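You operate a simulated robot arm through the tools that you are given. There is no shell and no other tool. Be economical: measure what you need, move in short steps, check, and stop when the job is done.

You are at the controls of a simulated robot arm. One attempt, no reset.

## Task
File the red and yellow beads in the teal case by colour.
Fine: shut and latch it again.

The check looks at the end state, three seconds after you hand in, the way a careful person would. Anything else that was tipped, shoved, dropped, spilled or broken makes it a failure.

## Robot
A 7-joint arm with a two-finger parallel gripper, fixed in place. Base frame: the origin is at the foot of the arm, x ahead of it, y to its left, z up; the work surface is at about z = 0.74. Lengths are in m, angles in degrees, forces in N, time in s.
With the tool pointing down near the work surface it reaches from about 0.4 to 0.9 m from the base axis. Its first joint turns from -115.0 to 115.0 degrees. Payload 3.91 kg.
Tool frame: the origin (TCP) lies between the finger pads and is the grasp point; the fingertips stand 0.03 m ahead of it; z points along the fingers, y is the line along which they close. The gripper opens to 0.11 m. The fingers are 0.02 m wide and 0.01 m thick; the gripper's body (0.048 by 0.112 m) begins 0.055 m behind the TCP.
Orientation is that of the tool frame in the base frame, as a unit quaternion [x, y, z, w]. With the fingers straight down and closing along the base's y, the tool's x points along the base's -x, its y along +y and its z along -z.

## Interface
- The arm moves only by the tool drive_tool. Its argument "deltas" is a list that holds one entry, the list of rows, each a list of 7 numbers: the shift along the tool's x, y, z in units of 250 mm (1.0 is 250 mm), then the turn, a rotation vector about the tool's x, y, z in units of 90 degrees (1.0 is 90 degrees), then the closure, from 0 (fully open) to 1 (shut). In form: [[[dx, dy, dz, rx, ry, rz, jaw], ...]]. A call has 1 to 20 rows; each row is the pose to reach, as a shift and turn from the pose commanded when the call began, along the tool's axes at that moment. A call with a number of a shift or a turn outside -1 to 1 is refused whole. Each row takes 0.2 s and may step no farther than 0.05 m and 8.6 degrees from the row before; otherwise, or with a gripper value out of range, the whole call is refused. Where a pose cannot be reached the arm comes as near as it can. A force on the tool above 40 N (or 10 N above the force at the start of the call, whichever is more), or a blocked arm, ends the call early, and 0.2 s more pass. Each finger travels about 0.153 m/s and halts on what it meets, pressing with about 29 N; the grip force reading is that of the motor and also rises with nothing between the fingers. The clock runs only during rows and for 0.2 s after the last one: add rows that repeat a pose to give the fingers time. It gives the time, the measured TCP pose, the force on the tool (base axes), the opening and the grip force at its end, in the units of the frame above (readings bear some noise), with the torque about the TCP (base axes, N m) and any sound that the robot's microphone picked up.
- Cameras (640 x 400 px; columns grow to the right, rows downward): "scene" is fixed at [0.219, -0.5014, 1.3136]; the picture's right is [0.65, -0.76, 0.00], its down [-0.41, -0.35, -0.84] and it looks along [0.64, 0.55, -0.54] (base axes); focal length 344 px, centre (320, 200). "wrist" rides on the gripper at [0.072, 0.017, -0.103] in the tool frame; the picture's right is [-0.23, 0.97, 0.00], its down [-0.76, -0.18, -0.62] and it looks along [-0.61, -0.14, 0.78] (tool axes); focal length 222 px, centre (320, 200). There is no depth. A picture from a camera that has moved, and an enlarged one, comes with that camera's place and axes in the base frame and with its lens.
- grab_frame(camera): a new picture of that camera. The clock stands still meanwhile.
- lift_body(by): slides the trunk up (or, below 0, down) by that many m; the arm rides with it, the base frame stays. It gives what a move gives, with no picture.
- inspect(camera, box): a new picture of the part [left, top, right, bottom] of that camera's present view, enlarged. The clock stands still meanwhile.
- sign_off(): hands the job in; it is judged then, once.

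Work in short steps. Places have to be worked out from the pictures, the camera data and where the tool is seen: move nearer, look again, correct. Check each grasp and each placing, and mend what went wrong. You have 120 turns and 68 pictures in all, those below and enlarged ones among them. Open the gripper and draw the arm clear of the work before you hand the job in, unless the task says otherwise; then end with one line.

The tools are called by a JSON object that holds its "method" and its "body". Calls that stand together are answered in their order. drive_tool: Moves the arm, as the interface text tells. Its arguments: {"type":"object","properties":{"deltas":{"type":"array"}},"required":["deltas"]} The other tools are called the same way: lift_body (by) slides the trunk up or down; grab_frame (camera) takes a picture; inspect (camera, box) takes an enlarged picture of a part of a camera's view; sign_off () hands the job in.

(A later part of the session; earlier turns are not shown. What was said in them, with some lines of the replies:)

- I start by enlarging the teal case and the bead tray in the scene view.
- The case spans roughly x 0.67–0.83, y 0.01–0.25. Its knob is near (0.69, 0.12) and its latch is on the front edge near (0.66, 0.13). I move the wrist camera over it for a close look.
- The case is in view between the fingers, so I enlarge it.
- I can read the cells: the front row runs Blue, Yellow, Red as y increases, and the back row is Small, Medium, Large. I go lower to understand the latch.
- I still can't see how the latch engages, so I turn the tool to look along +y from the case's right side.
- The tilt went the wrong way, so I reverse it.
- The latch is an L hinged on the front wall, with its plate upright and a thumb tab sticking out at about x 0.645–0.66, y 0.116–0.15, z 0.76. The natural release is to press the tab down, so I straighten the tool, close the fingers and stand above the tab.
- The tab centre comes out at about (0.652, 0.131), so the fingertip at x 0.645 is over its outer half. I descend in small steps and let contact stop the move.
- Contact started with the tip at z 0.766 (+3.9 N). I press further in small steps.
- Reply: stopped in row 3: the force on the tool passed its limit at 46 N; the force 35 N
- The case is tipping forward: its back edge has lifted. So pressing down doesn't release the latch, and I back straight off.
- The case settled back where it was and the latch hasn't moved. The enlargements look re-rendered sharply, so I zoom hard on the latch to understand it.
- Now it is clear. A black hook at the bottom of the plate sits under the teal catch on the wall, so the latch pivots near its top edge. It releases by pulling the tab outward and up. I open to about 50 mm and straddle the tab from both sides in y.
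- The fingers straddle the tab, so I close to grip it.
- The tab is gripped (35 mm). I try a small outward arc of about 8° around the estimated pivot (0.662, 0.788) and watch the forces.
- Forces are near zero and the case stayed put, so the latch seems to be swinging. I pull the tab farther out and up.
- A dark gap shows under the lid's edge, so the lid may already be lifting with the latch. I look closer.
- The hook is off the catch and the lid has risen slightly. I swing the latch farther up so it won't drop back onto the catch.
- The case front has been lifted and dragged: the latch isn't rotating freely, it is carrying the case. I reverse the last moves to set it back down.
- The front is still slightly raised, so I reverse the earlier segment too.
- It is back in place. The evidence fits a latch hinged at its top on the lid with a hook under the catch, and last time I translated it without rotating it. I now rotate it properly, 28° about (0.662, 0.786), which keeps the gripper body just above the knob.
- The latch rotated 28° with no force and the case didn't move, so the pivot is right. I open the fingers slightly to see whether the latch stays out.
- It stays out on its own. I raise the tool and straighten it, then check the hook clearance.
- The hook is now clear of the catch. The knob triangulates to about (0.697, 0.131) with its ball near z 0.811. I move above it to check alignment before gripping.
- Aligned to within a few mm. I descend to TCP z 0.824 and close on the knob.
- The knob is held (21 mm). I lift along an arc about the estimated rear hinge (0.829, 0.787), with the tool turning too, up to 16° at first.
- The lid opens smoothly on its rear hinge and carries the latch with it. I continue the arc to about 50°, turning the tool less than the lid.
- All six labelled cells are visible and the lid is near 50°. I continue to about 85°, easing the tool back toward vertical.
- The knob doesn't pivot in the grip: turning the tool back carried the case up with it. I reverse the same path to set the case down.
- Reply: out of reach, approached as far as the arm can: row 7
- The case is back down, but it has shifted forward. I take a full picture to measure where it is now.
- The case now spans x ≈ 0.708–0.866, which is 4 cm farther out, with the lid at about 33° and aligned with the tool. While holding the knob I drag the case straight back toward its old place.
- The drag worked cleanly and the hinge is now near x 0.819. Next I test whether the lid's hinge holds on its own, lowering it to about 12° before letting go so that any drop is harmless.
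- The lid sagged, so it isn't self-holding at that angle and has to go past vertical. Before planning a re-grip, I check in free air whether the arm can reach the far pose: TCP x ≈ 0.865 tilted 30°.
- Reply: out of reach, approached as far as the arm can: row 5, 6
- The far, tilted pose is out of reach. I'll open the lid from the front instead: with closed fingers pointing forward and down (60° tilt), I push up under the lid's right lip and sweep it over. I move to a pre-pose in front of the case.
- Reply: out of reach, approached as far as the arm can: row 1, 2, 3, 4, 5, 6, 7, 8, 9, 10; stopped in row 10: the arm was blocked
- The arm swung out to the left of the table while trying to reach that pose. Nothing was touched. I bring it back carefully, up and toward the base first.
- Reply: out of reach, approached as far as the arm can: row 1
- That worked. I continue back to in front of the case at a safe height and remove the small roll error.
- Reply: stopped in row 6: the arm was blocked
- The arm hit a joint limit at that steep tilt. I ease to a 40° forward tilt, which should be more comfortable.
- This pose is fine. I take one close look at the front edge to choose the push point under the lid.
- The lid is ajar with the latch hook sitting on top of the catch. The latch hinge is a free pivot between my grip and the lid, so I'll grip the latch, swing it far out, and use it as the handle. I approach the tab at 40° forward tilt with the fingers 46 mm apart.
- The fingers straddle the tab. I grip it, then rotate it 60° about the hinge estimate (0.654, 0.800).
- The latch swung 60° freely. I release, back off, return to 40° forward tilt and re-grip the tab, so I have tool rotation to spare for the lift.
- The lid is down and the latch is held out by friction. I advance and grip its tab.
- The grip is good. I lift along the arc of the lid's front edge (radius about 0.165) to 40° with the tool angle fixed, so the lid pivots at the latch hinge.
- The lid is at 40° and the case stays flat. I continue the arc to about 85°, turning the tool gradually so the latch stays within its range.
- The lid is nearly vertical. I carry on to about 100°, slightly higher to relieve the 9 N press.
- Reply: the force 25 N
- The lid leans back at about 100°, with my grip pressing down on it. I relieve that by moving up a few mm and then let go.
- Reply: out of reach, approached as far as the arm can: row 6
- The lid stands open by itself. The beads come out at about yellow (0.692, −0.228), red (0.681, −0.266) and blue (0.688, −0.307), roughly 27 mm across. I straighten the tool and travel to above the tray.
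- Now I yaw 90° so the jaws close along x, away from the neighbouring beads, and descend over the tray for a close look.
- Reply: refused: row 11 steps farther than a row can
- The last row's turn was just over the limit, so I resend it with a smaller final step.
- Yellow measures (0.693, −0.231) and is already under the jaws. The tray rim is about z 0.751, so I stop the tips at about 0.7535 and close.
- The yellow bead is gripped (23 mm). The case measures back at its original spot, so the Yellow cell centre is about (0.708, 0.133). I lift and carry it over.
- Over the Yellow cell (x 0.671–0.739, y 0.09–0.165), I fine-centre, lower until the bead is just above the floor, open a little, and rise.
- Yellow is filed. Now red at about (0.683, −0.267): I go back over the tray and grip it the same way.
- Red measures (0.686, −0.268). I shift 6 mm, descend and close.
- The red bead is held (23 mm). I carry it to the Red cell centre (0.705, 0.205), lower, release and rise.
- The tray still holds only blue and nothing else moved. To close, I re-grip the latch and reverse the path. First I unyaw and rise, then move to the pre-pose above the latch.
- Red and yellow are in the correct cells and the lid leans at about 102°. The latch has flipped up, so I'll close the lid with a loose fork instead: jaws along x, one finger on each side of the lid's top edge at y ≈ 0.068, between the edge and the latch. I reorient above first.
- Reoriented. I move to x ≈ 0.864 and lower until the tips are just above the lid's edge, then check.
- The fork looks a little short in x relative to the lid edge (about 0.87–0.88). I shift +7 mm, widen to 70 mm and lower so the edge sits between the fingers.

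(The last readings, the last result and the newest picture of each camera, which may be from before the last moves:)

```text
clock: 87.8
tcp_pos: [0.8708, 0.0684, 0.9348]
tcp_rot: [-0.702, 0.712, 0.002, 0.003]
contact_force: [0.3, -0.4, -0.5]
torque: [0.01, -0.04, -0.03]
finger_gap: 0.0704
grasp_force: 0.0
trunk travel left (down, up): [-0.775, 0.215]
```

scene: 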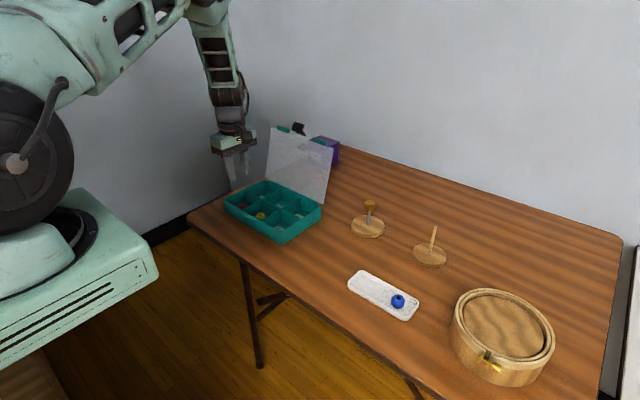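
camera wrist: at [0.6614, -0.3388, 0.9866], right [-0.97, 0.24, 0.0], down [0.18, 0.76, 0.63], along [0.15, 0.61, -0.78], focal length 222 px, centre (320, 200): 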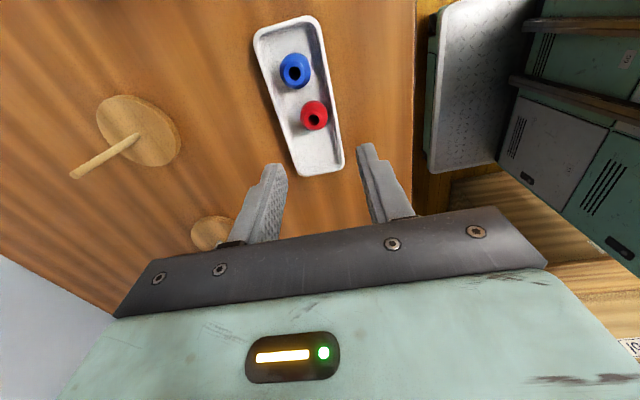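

There's no contact, so the edge is between the fingers. I narrow the fork to 33 mm and move back, so the rear finger brings the lid over vertical and the front finger catches it at about 75°.

{"method": "drive_tool", "body": {"deltas": [[[0, 0.03, 0, 0, 0, 0, 0.5], [0, 0.07, -0.01, 0, 0, 0, 0.6], [0, 0.11, -0.02, 0, 0, 0, 0.7], [0, 0.15, -0.025, 0, 0, 0, 0.7], [0, 0.19, -0.029, 0.03, 0, 0, 0.7], [0, 0.223, -0.029, 0.07, 0, 0, 0.7], [0, 0.25, -0.024, 0.12, 0, 0, 0.7], [0, 0.276, -0.018, 0.167, 0, 0, 0.7]]]}}

{"method": "inspect", "body": {"camera": "scene", "box": [200, 90, 360, 250]}}

```text
clock: 89.6
tcp_pos: [0.8025, 0.0685, 0.9388]
tcp_rot: [-0.696, 0.706, -0.093, 0.095]
contact_force: [-0.7, -0.1, -0.3]
torque: [0.04, -0.02, -0.01]
finger_gap: 0.0329
grasp_force: 0.0
trunk travel left (down, up): [-0.775, 0.215]
```

```text
2.50 times, centred on (280, 170) of scene
camera zoom: at [0.219, -0.5014, 1.3136], right [0.65, -0.76, 0.0], down [-0.41, -0.35, -0.84], along [0.64, 0.55, -0.54], focal length 860 px, centre (420, 275)
```

zoom: 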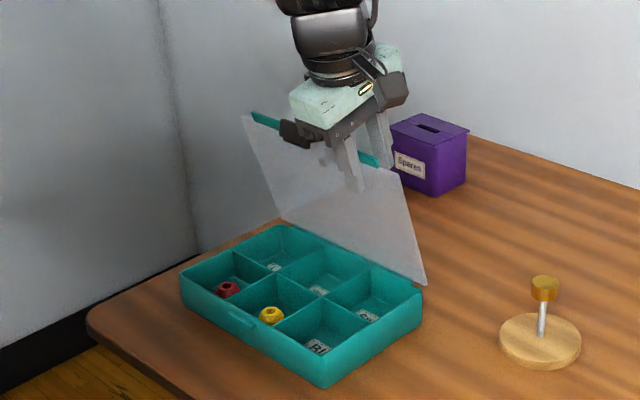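

The fork holds the lid at about 75–80°, and the beads are undisturbed. I lower it to about 45°, tilting the tool along with it.

{"method": "drive_tool", "body": {"deltas": [[[0, 0.041, 0, 0.042, 0, 0, 0.7], [0, 0.082, 0, 0.083, 0, 0, 0.7], [0, 0.122, 0.005, 0.125, 0, 0, 0.7], [0, 0.162, 0.011, 0.167, 0, 0, 0.7], [0, 0.201, 0.021, 0.208, 0, 0, 0.7], [0, 0.241, 0.032, 0.25, 0, 0, 0.7], [0, 0.279, 0.047, 0.292, 0, 0, 0.7], [0, 0.316, 0.063, 0.333, 0, 0, 0.7]]]}}

```text
clock: 91.4
tcp_pos: [0.7301, 0.0699, 0.9032]
tcp_rot: [-0.647, 0.659, -0.271, 0.271]
contact_force: [-1.0, -0.3, 0.3]
torque: [0.0, 0.0, -0.01]
finger_gap: 0.0332
grasp_force: 0.6
trunk travel left (down, up): [-0.775, 0.215]
```

No load spikes. I continue to about 20° at fixed 45° tilt, opening the fork so the upper finger clears while the lower one keeps carrying the lid.

{"method": "drive_tool", "body": {"deltas": [[[0, 0.034, 0.006, 0, 0, 0, 0.64], [0, 0.067, 0.012, 0, 0, 0, 0.59], [0, 0.092, 0.022, 0, 0, 0, 0.52], [0, 0.115, 0.033, 0, 0, 0, 0.455], [0, 0.127, 0.043, 0, 0, 0, 0.385], [0, 0.139, 0.054, 0, 0, 0, 0.318], [0, 0.157, 0.066, 0, 0, 0, 0.28], [0, 0.175, 0.079, 0, 0, 0, 0.245]]]}}

{"method": "inspect", "body": {"camera": "scene", "box": [200, 110, 360, 250]}}

```text
clock: 93.2
tcp_pos: [0.7127, 0.0697, 0.8586]
tcp_rot: [-0.648, 0.658, -0.271, 0.271]
contact_force: [0.0, -0.2, -0.8]
torque: [0.01, -0.02, 0.03]
finger_gap: 0.0833
grasp_force: 0.7
trunk travel left (down, up): [-0.775, 0.215]
```

```text
2.86 times, centred on (280, 180) of scene
camera zoom: at [0.219, -0.5014, 1.3136], right [0.65, -0.76, 0.0], down [-0.41, -0.35, -0.84], along [0.64, 0.55, -0.54], focal length 983 px, centre (434, 257)
```

zoom: 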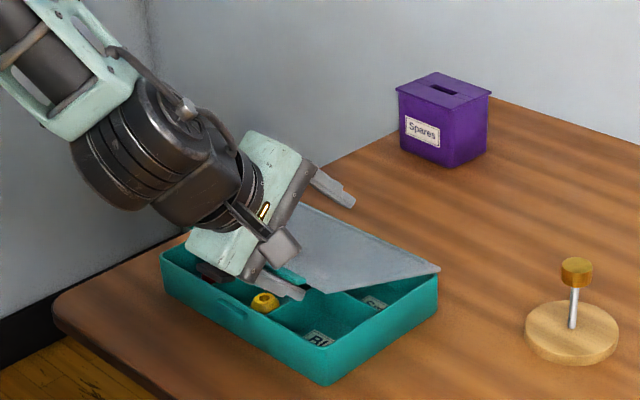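

The lid rests on the lower finger at about 20°. I lower to about 9°, then withdraw along the finger axis to let it settle.

{"method": "drive_tool", "body": {"deltas": [[[0, 0.025, 0.015, 0, 0, 0, 0.245], [0, 0.05, 0.03, 0, 0, 0, 0.245], [0, 0.075, 0.047, 0, 0, 0, 0.245], [0, 0.094, 0.06, 0, 0, 0, 0.245], [0, 0.094, 0.01, 0, 0, 0, 0.245], [0, 0.094, -0.05, 0, 0, 0, 0.245], [0, 0.094, -0.12, 0, 0, 0, 0.245], [0, 0.094, -0.25, 0, 0, 0, 0.245], [0, 0.094, -0.4, 0, 0, 0, 0.245]]]}}

{"method": "inspect", "body": {"camera": "scene", "box": [200, 160, 340, 250]}}

```text
clock: 95.2
tcp_pos: [0.6251, 0.0711, 0.9117]
tcp_rot: [-0.647, 0.659, -0.271, 0.271]
contact_force: [1.1, 0.1, -0.1]
torque: [0.0, -0.02, -0.04]
finger_gap: 0.0832
grasp_force: 0.0
trunk travel left (down, up): [-0.775, 0.215]
```

```text
4.44 times, centred on (270, 205) of scene
camera zoom: at [0.219, -0.5014, 1.3136], right [0.65, -0.76, 0.0], down [-0.41, -0.35, -0.84], along [0.64, 0.55, -0.54], focal length 1529 px, centre (542, 178)
```

zoom: 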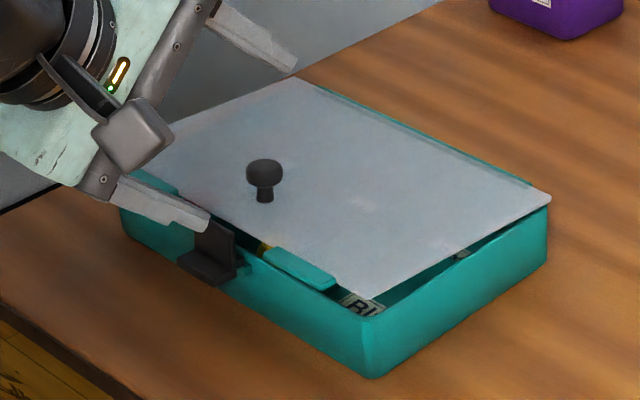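

The lid is down but ajar, with the latch hook on top of the catch as before. The latch is at hinge ≈ (0.665, 0.801). I reorient to 40° forward tilt with the jaws along y, to grip the tab again.

{"method": "drive_tool", "body": {"deltas": [[[-0.04, -0.01, -0.04, -0.083, 0, 0, 0.4], [-0.08, -0.02, -0.08, -0.167, 0, 0, 0.5], [-0.12, -0.03, -0.115, -0.25, 0, 0, 0.58], [-0.16, -0.04, -0.15, -0.333, 0, 0, 0.58], [-0.2, -0.05, -0.19, -0.417, 0, 0, 0.58], [-0.24, -0.057, -0.226, -0.5, 0, 0, 0.58]]]}}

{"method": "drive_tool", "body": {"deltas": [[[0, 0, 0, 0, 0, 0.09, 0.58], [0, 0, 0, 0, 0, 0.18, 0.58], [0, 0, 0, 0, 0, 0.27, 0.58], [0, 0, 0, 0, 0, 0.36, 0.58], [0, 0, 0, 0, 0, 0.45, 0.58], [0, 0, 0, 0, 0, 0.54, 0.58], [0, 0, 0, 0, 0, 0.63, 0.58], [0, 0, 0, 0, 0, 0.72, 0.58], [0, 0, 0, 0, 0, 0.81, 0.58], [0, 0, 0, 0, 0, 0.9, 0.58], [0, 0, 0, 0, 0, 0.992, 0.58]]]}}

{"method": "drive_tool", "body": {"deltas": [[[0, 0, 0, 0, -0.089, 0, 0.58], [0, 0, 0, 0, -0.178, 0, 0.58], [0, 0, 0, 0, -0.267, 0, 0.58], [0, 0, 0, 0, -0.356, 0, 0.58], [0, 0, 0, 0, -0.444, 0, 0.58]]]}}

```text
clock: 96.6
tcp_pos: [0.5959, 0.1321, 0.9639]
tcp_rot: [-0.703, 0.711, 0.002, 0.001]
contact_force: [0.3, -0.8, 0.3]
torque: [-0.01, -0.03, 0.01]
finger_gap: 0.0461
grasp_force: 0.0
trunk travel left (down, up): [-0.775, 0.215]
```

```text
clock: 99.0
tcp_pos: [0.596, 0.132, 0.9633]
tcp_rot: [0.002, 1.0, 0.002, 0.0]
contact_force: [-0.2, -0.9, -0.6]
torque: [-0.01, -0.01, -0.02]
finger_gap: 0.0463
grasp_force: 0.1
trunk travel left (down, up): [-0.775, 0.215]
```

```text
clock: 100.2
tcp_pos: [0.5963, 0.1313, 0.9631]
tcp_rot: [0.001, 0.939, 0.002, 0.344]
contact_force: [0.3, 0.6, 0.3]
torque: [0.0, -0.01, 0.03]
finger_gap: 0.0464
grasp_force: 0.1
trunk travel left (down, up): [-0.775, 0.215]
```

In position. I approach axially onto the tab and grip.

{"method": "drive_tool", "body": {"deltas": [[[0.17, 0, 0, 0, 0, 0, 0.58], [0.328, 0, 0, 0, 0, 0, 0.58], [0.328, 0, 0.18, 0, 0, 0, 0.58], [0.328, 0, 0.36, 0, 0, 0, 0.58], [0.328, 0, 0.5, 0, 0, 0, 0.58], [0.328, 0, 0.58, 0, 0, 0, 0.58], [0.328, 0, 0.648, 0, 0, 0, 0.58], [0.328, 0, 0.648, 0, 0, 0, 0.68], [0.328, 0, 0.648, 0, 0, 0, 0.75], [0.328, 0, 0.648, 0, 0, 0, 0.8], [0.328, 0, 0.648, 0, 0, 0, 0.8]]]}}

```text
clock: 102.6
tcp_pos: [0.6382, 0.1323, 0.7854]
tcp_rot: [0.001, 0.94, 0.002, 0.342]
contact_force: [1.7, -0.2, 1.1]
torque: [0.05, 0.04, -0.04]
finger_gap: 0.0353
grasp_force: 28.7
trunk travel left (down, up): [-0.775, 0.215]
```

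Gripped again (35 mm). I rotate the latch out 35° about its hinge and then lower the lid about 13 mm to its closed height.

{"method": "drive_tool", "body": {"deltas": [[[-0.003, 0, -0.011, 0, 0.056, 0, 0.8], [-0.006, 0, -0.021, 0, 0.111, 0, 0.8], [-0.011, 0, -0.031, 0, 0.167, 0, 0.8], [-0.016, 0, -0.04, 0, 0.222, 0, 0.8], [-0.022, 0, -0.049, 0, 0.278, 0, 0.8], [-0.029, 0, -0.057, 0, 0.333, 0, 0.8], [-0.037, 0, -0.065, 0, 0.389, 0, 0.8], [-0.028, 0, -0.055, 0, 0.389, 0, 0.8], [-0.02, 0, -0.045, 0, 0.389, 0, 0.8], [-0.012, 0, -0.035, 0, 0.389, 0, 0.8], [-0.004, 0, -0.025, 0, 0.389, 0, 0.8]]]}}

{"method": "inspect", "body": {"camera": "scene", "box": [205, 175, 301, 240]}}

```text
clock: 105.0
tcp_pos: [0.6354, 0.1319, 0.7909]
tcp_rot: [0.001, 0.999, 0.003, 0.043]
contact_force: [-1.4, 0.0, -1.2]
torque: [-0.08, -0.01, -0.09]
finger_gap: 0.0352
grasp_force: 28.9
trunk travel left (down, up): [-0.775, 0.215]
```

```text
6.15 times, centred on (253, 208) of scene
camera zoom: at [0.219, -0.5014, 1.3136], right [0.65, -0.76, 0.0], down [-0.41, -0.35, -0.84], along [0.64, 0.55, -0.54], focal length 2117 px, centre (732, 154)
```

zoom: 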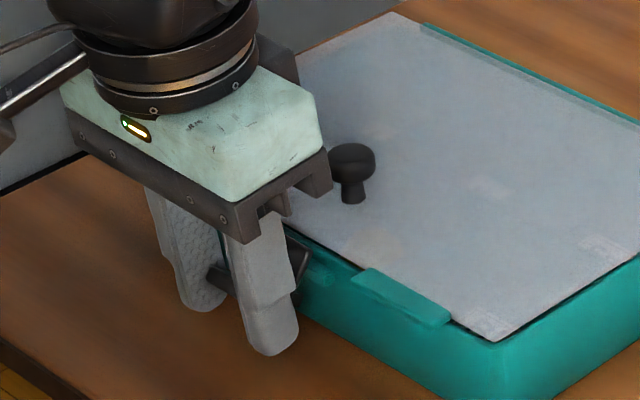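

The lid is nearly seated, with a hairline gap left at the front. I press down a few more mm and watch the force.

{"method": "drive_tool", "body": {"deltas": [[[0, 0, 0.006, 0, 0, 0, 0.8], [0, 0, 0.012, 0, 0, 0, 0.8], [0, 0, 0.016, 0, 0, 0, 0.8]]]}}

```text
clock: 105.8
tcp_pos: [0.6352, 0.1323, 0.787]
tcp_rot: [0.0, 0.999, 0.002, 0.044]
contact_force: [-4.5, -2.4, 6.2]
torque: [-0.11, -0.18, -0.03]
finger_gap: 0.0353
grasp_force: 29.0
trunk travel left (down, up): [-0.775, 0.215]
```

Seated (about 6 N). Now I rotate the latch back in the full 35° about the hinge (0.666, 0.7835), so the hook goes under the catch.

{"method": "drive_tool", "body": {"deltas": [[[0.001, 0, 0.011, 0, -0.056, 0, 0.8], [0.002, 0, 0.022, 0, -0.111, 0, 0.8], [0.002, 0, 0.033, 0, -0.167, 0, 0.8], [0.001, 0, 0.044, 0, -0.222, 0, 0.8], [-0.001, 0, 0.054, 0, -0.278, 0, 0.8], [-0.004, 0, 0.064, 0, -0.333, 0, 0.8], [-0.008, 0, 0.075, 0, -0.389, 0, 0.8]]]}}

```text
clock: 107.4
tcp_pos: [0.6397, 0.1337, 0.7701]
tcp_rot: [0.001, 0.939, 0.003, 0.344]
contact_force: [1.2, 2.2, 18.8]
torque: [-0.09, -0.35, 0.04]
finger_gap: 0.0352
grasp_force: 28.4
trunk travel left (down, up): [-0.775, 0.215]
```

The 18.8 N is probably the fingertips just touching the table. I release, back off along the finger axis and look at the latch.

{"method": "drive_tool", "body": {"deltas": [[[0, 0, 0, 0, 0, 0, 0.7], [0, 0, 0, 0, 0, 0, 0.58], [0, 0, 0, 0, 0, 0, 0.58], [0, 0, -0.1, 0, 0, 0, 0.58], [0, 0, -0.25, 0, 0, 0, 0.58], [0, 0, -0.4, 0, 0, 0, 0.58]]]}}

{"method": "inspect", "body": {"camera": "scene", "box": [226, 196, 290, 240]}}

```text
clock: 108.8
tcp_pos: [0.5749, 0.131, 0.8442]
tcp_rot: [0.001, 0.94, 0.002, 0.341]
contact_force: [-0.6, 0.4, 0.5]
torque: [-0.02, 0.0, -0.02]
finger_gap: 0.0461
grasp_force: 0.0
trunk travel left (down, up): [-0.775, 0.215]
```

```text
9.09 times, centred on (258, 218) of scene
camera zoom: at [0.219, -0.5014, 1.3136], right [0.65, -0.76, 0.0], down [-0.41, -0.35, -0.84], along [0.64, 0.55, -0.54], focal length 3127 px, centre (884, 36)
```

zoom: 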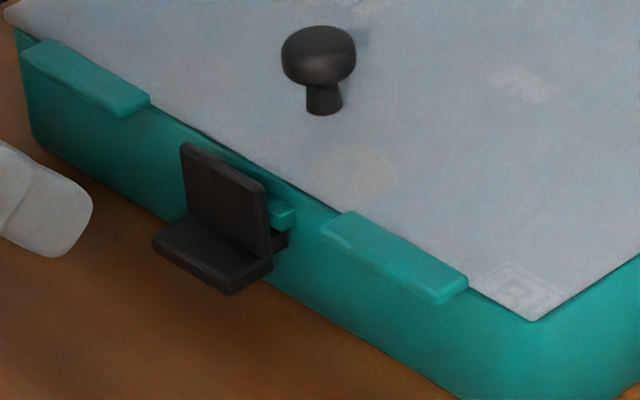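

The picture matches the original latched state: plate upright, hook under the catch, lid flush. I draw the arm up and clear with the gripper open.

{"method": "drive_tool", "body": {"deltas": [[[0, 0, -0.15, 0, 0, 0, 0.3], [0, 0, -0.3, 0, 0.08, 0, 0], [-0.06, 0, -0.45, 0, 0.16, 0, 0], [-0.15, 0, -0.58, 0, 0.24, 0, 0], [-0.25, 0, -0.7, 0, 0.32, 0, 0], [-0.35, 0, -0.8, 0, 0.4, 0, 0]]]}}

{"method": "grab_frame", "body": {"camera": "scene"}}

```text
clock: 110.2
tcp_pos: [0.5129, 0.1308, 1.0548]
tcp_rot: [0.001, 0.999, 0.003, 0.035]
contact_force: [-0.2, 0.8, 0.3]
torque: [-0.05, 0.01, -0.02]
finger_gap: 0.1099
grasp_force: 0.0
trunk travel left (down, up): [-0.775, 0.215]
```

```text
0 pictures are left
```

scene: 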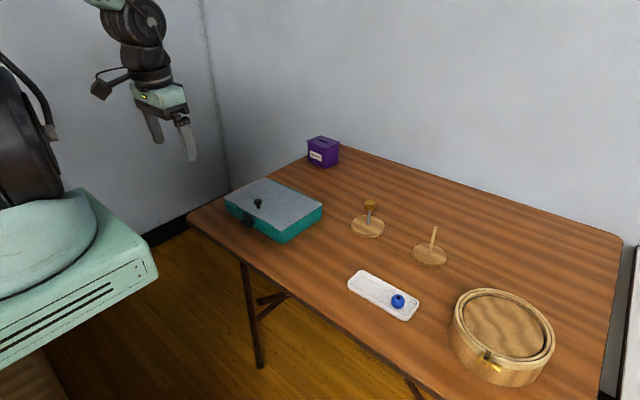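

The case is shut and latched close to its original place. The tray still holds only the blue bead, nothing else has moved, and the arm is clear, so I hand in.

{"method": "sign_off", "body": {}}

```text
The job is handed in.
```

The red and yellow beads are in their labelled Red and Yellow cells, and the teal case is shut and latched, within about a centimetre of where it stood. Opening it tipped and dragged the case a few times before I set it back.
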